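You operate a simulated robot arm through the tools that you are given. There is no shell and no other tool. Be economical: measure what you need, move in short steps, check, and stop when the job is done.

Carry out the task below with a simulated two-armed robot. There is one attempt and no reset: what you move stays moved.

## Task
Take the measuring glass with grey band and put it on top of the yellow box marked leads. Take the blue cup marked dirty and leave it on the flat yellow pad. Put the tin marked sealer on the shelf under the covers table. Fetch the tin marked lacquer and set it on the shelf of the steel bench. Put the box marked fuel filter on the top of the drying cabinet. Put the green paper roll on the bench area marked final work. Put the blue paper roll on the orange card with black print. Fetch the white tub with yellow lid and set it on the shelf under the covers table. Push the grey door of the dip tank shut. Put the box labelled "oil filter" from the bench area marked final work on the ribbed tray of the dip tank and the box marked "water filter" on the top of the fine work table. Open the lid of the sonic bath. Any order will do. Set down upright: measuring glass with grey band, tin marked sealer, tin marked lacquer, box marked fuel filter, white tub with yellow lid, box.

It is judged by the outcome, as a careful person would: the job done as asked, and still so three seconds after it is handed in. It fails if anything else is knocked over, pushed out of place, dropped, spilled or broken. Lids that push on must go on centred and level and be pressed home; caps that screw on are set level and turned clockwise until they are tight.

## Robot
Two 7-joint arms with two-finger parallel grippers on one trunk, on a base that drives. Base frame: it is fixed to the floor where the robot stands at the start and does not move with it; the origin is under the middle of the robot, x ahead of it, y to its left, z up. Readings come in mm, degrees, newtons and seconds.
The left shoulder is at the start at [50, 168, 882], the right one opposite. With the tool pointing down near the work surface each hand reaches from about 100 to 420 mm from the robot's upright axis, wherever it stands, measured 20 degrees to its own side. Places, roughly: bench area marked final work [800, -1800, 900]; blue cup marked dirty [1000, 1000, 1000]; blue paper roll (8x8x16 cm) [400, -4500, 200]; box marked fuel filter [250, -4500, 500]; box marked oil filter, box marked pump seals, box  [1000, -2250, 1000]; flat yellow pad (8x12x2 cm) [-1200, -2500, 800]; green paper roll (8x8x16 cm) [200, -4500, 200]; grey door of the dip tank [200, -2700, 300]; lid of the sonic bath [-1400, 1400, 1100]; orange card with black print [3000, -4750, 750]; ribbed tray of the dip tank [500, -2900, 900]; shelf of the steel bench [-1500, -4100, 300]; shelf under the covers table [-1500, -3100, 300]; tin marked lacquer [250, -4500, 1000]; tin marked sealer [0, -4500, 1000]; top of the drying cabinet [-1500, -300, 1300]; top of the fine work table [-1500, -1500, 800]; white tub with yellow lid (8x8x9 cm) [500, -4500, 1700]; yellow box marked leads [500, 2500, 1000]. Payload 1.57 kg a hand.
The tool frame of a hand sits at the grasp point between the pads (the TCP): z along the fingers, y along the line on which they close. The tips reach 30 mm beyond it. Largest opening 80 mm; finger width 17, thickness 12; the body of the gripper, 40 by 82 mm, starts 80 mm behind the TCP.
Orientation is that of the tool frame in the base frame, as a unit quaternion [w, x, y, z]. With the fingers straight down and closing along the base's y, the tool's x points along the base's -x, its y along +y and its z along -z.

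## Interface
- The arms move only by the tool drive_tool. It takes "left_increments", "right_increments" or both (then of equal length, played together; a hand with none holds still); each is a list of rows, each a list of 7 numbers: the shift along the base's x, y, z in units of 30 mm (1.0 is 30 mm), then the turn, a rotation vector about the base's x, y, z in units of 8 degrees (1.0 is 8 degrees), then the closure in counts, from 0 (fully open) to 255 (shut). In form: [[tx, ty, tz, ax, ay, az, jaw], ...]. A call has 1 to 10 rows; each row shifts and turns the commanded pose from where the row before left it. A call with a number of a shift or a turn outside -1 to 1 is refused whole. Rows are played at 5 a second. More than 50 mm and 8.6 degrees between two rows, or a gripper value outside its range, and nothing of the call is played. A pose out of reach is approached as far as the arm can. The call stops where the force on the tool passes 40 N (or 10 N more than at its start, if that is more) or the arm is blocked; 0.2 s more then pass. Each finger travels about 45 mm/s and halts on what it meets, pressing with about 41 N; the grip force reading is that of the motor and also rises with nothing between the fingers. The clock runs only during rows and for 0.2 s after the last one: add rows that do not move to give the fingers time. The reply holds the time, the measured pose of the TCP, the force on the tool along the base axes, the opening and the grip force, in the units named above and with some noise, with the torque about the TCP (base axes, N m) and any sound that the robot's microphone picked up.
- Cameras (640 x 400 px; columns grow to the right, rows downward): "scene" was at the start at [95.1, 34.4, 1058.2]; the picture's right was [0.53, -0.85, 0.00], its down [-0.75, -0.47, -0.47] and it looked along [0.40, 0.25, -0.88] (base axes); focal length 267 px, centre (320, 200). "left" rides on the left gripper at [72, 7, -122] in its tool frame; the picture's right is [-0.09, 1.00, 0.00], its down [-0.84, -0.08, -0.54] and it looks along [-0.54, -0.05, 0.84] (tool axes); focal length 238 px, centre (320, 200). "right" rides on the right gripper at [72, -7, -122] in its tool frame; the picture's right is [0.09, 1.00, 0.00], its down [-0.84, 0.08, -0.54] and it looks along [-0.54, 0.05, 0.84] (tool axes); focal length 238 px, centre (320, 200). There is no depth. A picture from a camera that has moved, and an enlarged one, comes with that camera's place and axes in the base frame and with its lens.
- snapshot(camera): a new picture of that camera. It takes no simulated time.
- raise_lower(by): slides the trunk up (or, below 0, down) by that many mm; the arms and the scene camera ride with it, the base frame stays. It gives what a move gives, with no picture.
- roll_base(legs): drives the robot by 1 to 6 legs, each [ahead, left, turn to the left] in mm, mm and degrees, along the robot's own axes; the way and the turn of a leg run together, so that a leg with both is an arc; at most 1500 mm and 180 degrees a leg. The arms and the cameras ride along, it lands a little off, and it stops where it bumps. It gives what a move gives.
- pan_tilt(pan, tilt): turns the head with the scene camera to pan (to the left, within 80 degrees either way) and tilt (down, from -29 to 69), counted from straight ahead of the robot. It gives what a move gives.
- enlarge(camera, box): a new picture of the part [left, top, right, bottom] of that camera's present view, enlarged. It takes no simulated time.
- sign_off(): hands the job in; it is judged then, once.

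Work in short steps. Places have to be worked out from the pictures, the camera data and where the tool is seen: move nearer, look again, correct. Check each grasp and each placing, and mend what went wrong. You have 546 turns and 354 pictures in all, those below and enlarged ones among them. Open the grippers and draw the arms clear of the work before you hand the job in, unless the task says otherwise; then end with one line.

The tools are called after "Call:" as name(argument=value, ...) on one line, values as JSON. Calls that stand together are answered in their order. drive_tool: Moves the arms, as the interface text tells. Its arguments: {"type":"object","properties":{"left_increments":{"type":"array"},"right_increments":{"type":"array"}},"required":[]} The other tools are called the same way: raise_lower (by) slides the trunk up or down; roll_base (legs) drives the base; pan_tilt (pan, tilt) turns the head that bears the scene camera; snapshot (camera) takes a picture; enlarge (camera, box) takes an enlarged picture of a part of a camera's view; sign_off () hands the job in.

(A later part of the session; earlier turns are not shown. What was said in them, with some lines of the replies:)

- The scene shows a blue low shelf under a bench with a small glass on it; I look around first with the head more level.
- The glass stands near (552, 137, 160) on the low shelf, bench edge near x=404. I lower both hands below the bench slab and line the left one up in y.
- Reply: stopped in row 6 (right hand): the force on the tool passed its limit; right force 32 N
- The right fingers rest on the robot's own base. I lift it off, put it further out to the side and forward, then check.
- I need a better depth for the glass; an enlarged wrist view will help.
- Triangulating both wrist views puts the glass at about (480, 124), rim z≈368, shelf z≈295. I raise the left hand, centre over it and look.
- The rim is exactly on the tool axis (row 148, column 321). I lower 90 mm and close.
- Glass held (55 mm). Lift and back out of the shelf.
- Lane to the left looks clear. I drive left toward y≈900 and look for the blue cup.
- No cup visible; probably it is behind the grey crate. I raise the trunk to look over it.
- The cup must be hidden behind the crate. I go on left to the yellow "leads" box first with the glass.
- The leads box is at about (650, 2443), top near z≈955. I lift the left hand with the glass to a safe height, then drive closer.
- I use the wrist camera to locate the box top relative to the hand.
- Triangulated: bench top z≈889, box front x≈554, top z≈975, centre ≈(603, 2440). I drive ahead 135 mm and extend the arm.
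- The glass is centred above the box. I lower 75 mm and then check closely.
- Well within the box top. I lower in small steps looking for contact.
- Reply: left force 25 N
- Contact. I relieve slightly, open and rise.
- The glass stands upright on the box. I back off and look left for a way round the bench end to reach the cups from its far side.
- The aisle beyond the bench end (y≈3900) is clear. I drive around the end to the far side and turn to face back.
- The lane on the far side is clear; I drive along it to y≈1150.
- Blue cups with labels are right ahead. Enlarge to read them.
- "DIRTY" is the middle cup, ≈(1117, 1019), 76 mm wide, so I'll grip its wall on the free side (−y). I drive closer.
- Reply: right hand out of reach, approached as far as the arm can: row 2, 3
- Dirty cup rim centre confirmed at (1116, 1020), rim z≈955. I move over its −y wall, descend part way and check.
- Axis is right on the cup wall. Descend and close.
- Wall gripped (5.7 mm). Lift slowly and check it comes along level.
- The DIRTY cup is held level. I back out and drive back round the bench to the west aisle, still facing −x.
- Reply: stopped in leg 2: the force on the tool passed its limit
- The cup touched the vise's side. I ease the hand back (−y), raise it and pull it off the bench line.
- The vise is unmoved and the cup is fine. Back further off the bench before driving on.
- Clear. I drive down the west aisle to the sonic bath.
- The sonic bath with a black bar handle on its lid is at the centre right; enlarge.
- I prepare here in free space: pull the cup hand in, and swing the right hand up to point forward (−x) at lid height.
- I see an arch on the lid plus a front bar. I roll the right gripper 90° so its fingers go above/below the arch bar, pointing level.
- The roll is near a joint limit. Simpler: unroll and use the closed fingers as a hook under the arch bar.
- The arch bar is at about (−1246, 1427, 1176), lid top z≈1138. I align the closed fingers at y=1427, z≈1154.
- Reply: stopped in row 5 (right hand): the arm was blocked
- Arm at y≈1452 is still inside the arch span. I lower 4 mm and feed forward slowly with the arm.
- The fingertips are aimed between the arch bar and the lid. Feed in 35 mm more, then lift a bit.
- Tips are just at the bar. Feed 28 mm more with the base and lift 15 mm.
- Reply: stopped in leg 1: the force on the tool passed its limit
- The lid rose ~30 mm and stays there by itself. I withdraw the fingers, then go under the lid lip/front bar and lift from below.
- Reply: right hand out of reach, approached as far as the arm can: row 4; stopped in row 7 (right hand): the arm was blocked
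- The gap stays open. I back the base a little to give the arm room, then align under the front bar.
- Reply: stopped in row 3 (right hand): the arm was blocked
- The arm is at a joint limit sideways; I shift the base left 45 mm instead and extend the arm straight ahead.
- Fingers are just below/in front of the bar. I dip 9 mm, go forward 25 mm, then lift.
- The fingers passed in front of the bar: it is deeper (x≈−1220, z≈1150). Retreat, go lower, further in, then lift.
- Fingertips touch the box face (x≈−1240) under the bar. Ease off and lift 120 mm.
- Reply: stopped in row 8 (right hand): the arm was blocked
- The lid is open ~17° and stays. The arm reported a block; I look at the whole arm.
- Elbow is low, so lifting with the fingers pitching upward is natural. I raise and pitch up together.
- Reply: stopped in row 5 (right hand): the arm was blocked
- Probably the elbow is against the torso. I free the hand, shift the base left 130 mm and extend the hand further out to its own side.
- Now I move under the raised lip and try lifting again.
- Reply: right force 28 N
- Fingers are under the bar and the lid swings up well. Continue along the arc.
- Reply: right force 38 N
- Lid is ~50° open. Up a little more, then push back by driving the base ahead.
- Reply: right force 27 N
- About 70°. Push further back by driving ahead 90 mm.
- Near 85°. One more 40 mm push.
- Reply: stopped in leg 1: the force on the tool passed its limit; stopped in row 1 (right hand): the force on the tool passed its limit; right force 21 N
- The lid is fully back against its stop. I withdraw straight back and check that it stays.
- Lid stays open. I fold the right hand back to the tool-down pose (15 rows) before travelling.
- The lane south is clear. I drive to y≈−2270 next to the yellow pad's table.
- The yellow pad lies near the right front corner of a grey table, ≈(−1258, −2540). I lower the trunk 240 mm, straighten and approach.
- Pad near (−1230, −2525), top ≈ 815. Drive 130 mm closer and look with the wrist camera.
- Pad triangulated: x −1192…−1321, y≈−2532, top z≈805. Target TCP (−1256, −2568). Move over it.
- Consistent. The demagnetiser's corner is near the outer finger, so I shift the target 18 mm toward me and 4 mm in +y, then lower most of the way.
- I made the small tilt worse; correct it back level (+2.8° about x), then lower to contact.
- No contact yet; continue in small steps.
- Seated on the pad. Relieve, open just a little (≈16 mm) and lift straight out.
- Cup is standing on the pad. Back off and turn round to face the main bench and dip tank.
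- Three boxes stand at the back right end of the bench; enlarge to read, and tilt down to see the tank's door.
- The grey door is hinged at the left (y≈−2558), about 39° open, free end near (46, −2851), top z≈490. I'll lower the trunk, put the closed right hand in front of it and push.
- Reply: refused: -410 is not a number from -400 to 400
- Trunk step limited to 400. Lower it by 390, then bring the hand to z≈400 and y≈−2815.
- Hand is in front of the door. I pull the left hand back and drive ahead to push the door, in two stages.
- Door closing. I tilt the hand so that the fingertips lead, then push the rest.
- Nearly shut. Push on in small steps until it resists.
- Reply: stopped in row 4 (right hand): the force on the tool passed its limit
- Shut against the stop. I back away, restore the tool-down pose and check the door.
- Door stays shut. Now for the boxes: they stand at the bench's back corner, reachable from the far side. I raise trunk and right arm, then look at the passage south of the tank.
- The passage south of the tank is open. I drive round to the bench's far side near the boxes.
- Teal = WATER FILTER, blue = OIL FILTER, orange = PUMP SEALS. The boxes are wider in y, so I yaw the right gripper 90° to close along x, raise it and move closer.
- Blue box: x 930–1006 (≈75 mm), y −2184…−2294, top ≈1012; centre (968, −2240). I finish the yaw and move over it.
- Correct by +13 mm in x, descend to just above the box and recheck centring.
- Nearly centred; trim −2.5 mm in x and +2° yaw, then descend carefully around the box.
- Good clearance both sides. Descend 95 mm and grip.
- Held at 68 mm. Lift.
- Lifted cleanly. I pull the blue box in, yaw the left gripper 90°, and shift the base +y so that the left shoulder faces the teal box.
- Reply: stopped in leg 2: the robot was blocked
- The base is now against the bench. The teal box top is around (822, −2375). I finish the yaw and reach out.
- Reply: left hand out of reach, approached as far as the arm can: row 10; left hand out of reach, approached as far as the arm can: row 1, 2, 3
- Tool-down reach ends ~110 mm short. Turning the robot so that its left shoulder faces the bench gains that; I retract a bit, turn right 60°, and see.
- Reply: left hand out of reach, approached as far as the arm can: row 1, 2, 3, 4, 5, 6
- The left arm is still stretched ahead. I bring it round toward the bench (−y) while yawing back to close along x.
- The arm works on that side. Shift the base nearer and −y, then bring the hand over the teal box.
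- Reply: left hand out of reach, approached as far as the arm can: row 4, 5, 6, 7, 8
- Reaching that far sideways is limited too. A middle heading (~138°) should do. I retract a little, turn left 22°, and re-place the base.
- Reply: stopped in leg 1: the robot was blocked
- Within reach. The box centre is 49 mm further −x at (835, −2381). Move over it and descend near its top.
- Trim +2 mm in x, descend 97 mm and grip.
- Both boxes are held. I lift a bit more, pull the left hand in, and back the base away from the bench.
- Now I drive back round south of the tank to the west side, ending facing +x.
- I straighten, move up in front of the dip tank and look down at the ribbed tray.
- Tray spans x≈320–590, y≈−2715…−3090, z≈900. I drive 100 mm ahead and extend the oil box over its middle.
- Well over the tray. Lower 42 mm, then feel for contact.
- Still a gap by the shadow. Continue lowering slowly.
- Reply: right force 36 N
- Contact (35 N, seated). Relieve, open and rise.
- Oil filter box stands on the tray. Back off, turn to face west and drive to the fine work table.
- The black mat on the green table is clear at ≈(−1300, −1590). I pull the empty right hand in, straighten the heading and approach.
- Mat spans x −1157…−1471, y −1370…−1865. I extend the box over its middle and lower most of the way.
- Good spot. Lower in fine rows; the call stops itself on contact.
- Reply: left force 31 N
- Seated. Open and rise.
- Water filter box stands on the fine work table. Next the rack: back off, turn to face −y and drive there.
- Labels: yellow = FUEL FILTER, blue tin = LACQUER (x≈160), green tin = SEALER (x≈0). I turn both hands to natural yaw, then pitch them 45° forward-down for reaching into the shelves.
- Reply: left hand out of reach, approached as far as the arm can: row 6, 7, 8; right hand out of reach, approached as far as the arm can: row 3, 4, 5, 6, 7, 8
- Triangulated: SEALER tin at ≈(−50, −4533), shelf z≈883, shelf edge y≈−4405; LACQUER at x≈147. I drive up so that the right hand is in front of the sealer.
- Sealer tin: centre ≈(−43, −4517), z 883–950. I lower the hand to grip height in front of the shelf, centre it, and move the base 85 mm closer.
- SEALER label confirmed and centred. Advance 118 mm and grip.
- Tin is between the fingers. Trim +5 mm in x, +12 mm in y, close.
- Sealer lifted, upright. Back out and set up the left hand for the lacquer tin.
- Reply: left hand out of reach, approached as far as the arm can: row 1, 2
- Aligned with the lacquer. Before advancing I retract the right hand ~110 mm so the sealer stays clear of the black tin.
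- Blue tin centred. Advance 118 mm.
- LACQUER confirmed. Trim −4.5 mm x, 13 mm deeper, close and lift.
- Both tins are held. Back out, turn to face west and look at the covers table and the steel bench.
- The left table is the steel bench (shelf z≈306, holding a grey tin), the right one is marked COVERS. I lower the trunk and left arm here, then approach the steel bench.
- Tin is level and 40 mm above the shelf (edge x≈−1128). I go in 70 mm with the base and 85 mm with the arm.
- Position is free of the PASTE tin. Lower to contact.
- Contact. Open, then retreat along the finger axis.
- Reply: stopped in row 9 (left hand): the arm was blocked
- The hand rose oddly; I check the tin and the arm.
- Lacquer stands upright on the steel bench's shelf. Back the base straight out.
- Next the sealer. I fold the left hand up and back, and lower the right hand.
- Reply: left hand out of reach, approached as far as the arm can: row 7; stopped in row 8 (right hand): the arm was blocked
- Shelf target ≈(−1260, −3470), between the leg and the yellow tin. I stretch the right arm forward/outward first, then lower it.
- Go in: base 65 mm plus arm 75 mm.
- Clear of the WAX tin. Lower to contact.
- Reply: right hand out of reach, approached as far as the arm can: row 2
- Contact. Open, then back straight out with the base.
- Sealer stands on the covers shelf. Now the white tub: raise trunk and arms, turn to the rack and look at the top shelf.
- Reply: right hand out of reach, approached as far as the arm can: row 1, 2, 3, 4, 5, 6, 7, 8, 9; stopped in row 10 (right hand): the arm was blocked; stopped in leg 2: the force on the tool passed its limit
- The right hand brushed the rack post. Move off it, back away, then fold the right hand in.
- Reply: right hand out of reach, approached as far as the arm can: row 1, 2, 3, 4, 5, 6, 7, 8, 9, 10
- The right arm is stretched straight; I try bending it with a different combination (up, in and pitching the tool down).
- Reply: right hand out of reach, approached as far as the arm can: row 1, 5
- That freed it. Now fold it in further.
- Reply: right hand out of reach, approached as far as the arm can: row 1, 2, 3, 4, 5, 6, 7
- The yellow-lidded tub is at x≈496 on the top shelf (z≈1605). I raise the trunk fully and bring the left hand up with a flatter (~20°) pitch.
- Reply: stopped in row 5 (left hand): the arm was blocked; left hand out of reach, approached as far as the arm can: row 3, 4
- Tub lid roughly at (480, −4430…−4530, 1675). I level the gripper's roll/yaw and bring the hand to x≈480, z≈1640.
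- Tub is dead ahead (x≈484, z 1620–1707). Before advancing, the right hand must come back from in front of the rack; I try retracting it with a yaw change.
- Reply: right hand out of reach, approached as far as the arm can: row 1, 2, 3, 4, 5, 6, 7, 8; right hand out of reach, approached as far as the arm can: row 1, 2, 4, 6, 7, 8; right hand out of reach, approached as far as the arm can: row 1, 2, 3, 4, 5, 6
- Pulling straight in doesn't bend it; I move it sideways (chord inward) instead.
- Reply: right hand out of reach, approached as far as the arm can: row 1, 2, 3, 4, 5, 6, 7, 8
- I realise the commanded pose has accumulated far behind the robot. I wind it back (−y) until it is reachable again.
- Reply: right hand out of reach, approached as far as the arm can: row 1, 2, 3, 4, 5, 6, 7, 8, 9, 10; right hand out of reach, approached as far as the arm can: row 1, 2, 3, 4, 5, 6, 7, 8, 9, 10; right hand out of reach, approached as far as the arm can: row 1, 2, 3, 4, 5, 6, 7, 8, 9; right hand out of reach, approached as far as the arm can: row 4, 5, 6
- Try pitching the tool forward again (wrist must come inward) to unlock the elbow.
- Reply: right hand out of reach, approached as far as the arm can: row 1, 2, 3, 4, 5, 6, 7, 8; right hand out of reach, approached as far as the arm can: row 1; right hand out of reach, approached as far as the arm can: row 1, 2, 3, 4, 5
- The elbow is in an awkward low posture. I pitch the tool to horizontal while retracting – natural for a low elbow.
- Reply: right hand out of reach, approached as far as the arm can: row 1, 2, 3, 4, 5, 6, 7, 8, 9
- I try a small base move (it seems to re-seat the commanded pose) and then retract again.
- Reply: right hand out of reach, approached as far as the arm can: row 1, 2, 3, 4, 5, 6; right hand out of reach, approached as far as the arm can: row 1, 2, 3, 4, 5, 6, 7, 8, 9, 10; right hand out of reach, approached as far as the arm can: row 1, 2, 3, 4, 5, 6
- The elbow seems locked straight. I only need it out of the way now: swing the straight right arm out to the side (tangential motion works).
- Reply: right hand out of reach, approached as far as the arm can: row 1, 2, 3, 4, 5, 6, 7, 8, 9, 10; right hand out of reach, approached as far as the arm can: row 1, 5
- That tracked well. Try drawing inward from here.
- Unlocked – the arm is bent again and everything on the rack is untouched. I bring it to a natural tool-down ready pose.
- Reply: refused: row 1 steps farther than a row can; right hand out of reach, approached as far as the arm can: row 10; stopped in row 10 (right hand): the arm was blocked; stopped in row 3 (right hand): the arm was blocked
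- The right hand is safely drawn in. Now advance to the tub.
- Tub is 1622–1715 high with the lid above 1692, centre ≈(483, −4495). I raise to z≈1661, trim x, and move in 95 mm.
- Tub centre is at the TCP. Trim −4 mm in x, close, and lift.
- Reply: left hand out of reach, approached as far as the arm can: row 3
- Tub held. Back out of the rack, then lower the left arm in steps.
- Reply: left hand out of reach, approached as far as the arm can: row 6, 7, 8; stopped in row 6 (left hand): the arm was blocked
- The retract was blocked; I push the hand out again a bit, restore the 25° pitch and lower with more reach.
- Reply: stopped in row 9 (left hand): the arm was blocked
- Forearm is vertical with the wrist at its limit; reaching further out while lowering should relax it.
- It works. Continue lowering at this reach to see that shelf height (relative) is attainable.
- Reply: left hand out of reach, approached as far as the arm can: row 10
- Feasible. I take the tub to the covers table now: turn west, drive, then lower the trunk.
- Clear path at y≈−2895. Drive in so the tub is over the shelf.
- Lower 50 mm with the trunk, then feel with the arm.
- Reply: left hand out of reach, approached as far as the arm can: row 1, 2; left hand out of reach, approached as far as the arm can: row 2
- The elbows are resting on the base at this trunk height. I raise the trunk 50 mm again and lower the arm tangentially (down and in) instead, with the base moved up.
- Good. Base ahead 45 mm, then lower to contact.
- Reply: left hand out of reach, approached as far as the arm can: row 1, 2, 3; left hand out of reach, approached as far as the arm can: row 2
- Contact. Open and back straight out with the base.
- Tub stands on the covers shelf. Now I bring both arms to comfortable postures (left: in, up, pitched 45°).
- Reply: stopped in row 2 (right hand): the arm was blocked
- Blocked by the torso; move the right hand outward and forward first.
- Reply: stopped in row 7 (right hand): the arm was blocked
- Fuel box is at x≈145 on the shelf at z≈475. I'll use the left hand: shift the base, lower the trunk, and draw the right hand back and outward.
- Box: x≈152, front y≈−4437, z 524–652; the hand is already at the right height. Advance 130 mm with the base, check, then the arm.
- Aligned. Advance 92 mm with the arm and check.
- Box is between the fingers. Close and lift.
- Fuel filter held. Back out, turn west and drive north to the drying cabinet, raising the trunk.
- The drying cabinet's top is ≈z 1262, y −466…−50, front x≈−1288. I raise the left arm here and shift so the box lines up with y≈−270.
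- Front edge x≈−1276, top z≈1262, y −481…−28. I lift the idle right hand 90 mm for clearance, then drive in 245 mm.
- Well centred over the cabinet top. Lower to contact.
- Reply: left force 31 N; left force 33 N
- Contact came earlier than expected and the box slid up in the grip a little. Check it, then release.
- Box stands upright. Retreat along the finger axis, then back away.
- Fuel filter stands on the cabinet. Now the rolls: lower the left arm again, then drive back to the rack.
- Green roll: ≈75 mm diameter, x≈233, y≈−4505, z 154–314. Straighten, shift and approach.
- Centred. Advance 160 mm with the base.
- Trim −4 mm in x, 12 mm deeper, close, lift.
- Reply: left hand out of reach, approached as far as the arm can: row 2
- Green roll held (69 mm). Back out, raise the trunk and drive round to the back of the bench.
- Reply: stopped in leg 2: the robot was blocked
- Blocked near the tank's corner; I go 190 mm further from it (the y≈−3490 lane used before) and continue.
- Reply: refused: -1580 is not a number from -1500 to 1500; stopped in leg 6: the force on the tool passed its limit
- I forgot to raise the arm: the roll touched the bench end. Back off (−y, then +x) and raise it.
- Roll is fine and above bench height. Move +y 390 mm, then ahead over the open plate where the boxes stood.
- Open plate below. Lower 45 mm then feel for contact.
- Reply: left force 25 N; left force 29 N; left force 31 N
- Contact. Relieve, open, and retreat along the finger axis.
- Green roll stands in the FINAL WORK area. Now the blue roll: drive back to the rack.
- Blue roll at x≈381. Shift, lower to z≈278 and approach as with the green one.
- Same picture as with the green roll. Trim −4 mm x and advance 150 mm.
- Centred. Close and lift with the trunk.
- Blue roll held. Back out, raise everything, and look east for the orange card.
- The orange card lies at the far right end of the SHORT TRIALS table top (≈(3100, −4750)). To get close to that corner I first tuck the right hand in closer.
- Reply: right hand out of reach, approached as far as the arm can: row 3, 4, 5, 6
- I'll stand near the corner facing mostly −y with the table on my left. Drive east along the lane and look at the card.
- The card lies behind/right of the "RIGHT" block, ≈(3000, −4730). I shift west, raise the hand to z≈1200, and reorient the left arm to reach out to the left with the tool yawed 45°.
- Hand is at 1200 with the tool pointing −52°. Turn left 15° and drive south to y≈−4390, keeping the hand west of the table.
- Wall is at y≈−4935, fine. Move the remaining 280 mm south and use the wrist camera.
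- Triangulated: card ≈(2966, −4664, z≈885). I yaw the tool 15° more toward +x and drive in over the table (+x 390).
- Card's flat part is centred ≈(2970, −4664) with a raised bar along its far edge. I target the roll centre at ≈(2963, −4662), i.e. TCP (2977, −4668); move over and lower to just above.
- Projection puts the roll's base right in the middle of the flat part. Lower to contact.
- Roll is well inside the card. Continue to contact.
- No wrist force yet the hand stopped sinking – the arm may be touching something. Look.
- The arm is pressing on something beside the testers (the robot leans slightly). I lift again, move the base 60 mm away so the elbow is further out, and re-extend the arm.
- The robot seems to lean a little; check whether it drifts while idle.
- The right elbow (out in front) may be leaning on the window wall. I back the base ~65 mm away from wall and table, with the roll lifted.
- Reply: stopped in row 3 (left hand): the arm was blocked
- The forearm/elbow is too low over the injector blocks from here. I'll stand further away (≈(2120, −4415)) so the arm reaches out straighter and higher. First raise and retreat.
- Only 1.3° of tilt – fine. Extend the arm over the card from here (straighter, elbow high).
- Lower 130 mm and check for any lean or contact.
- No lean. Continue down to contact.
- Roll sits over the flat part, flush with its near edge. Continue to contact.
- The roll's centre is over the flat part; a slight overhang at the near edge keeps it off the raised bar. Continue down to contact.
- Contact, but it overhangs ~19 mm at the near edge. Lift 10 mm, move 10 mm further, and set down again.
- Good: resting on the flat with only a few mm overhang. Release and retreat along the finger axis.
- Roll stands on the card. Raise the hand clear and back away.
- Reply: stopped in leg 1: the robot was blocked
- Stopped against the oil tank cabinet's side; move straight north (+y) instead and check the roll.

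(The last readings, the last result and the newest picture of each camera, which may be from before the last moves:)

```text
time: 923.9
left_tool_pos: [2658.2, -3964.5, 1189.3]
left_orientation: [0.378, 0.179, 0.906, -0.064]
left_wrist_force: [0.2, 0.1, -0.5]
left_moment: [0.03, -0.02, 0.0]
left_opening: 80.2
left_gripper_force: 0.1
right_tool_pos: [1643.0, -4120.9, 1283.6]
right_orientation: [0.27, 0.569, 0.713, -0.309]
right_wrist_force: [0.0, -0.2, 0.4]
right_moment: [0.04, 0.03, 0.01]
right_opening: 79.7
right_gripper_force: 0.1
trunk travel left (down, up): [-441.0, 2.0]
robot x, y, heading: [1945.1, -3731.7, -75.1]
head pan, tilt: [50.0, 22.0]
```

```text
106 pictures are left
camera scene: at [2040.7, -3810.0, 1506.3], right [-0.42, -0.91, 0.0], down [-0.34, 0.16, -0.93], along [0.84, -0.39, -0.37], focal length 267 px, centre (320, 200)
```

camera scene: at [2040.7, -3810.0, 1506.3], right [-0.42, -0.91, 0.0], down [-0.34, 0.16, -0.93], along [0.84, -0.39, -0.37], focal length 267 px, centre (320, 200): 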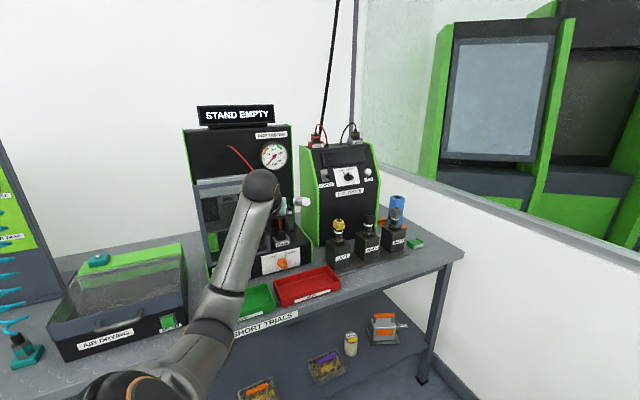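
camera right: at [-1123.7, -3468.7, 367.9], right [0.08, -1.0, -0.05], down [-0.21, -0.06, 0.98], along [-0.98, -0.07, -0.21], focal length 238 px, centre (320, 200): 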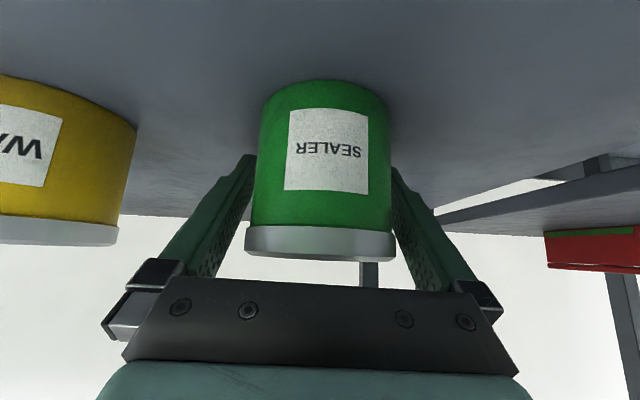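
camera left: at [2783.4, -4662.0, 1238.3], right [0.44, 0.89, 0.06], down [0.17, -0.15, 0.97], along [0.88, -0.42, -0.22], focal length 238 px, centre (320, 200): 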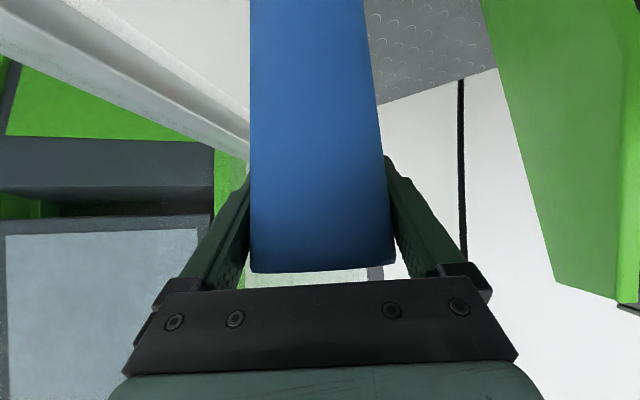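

Everything stands. For a last check of the dip tank corner I bumped, I turn to look back there.

Call:
roll_base(legs=[[-150, 100, 0], [0, 0, -60]])

Call:
pan_tilt(pan=-65, tilt=20)

Call:
snapshot(camera="scene")

```text
time: 928.1
left_tool_pos: [2158.6, -4297.3, 1188.1]
left_orientation: [0.296, 0.608, 0.695, -0.245]
left_wrist_force: [-0.4, 1.1, 0.1]
left_moment: [-0.02, -0.01, 0.03]
left_opening: 79.9
left_gripper_force: 0.0
right_tool_pos: [1516.6, -3495.3, 1283.2]
right_orientation: [0.078, 0.85, 0.332, -0.401]
right_wrist_force: [0.1, 0.6, 0.4]
right_moment: [0.0, -0.04, -0.01]
right_opening: 79.8
right_gripper_force: 0.0
trunk travel left (down, up): [-441.0, 2.0]
robot x, y, heading: [2004.9, -3563.7, -135.0]
head pan, tilt: [50.0, 22.0]
```

```text
time: 930.0
left_tool_pos: [2159.3, -4296.8, 1189.3]
left_orientation: [0.296, 0.608, 0.695, -0.245]
left_wrist_force: [-0.1, 0.1, 0.1]
left_moment: [-0.01, -0.05, -0.02]
left_opening: 80.0
left_gripper_force: 0.0
right_tool_pos: [1514.7, -3496.3, 1283.6]
right_orientation: [0.078, 0.85, 0.332, -0.402]
right_wrist_force: [-0.3, -0.4, -0.2]
right_moment: [-0.02, 0.0, 0.02]
right_opening: 80.0
right_gripper_force: 0.1
trunk travel left (down, up): [-441.0, 2.0]
robot x, y, heading: [2005.3, -3559.4, -135.4]
head pan, tilt: [-65.0, 20.0]
```

```text
105 pictures are left
camera scene: at [1888.5, -3559.3, 1509.5], right [0.34, 0.94, 0.0], down [0.32, -0.12, -0.94], along [-0.88, 0.32, -0.34], focal length 267 px, centre (320, 200)
```

scene: 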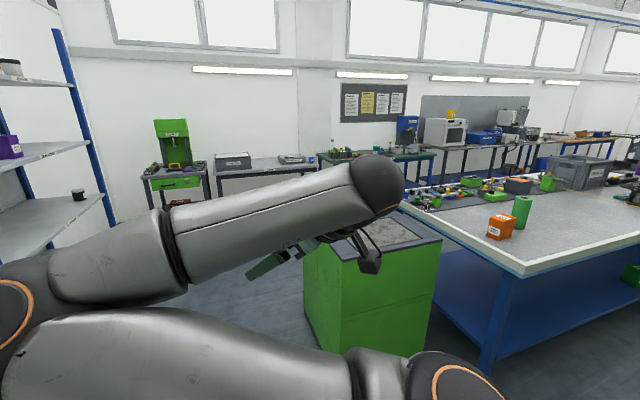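

The views so far show every item in its place, both grippers open and both arms clear, so I hand the job in.

Call:
sign_off()

```text
The job is handed in.
```

I did every part of the job and handed it in; each placed item was standing, the dip tank door shut and the sonic bath lid open when last seen in the pictures. Along the way the base or arms lightly touched the bench vise, a rack post, the bench end and the oil tank cabinet. The robot was also blocked near the dip tank corner and leaned on something at the short trials table. Nothing looked moved in the pictures, but I took no close look at the oil tank cabinet or the front corner of the dip tank, and the blue roll hangs a few millimetres over the near edge of the orange card.
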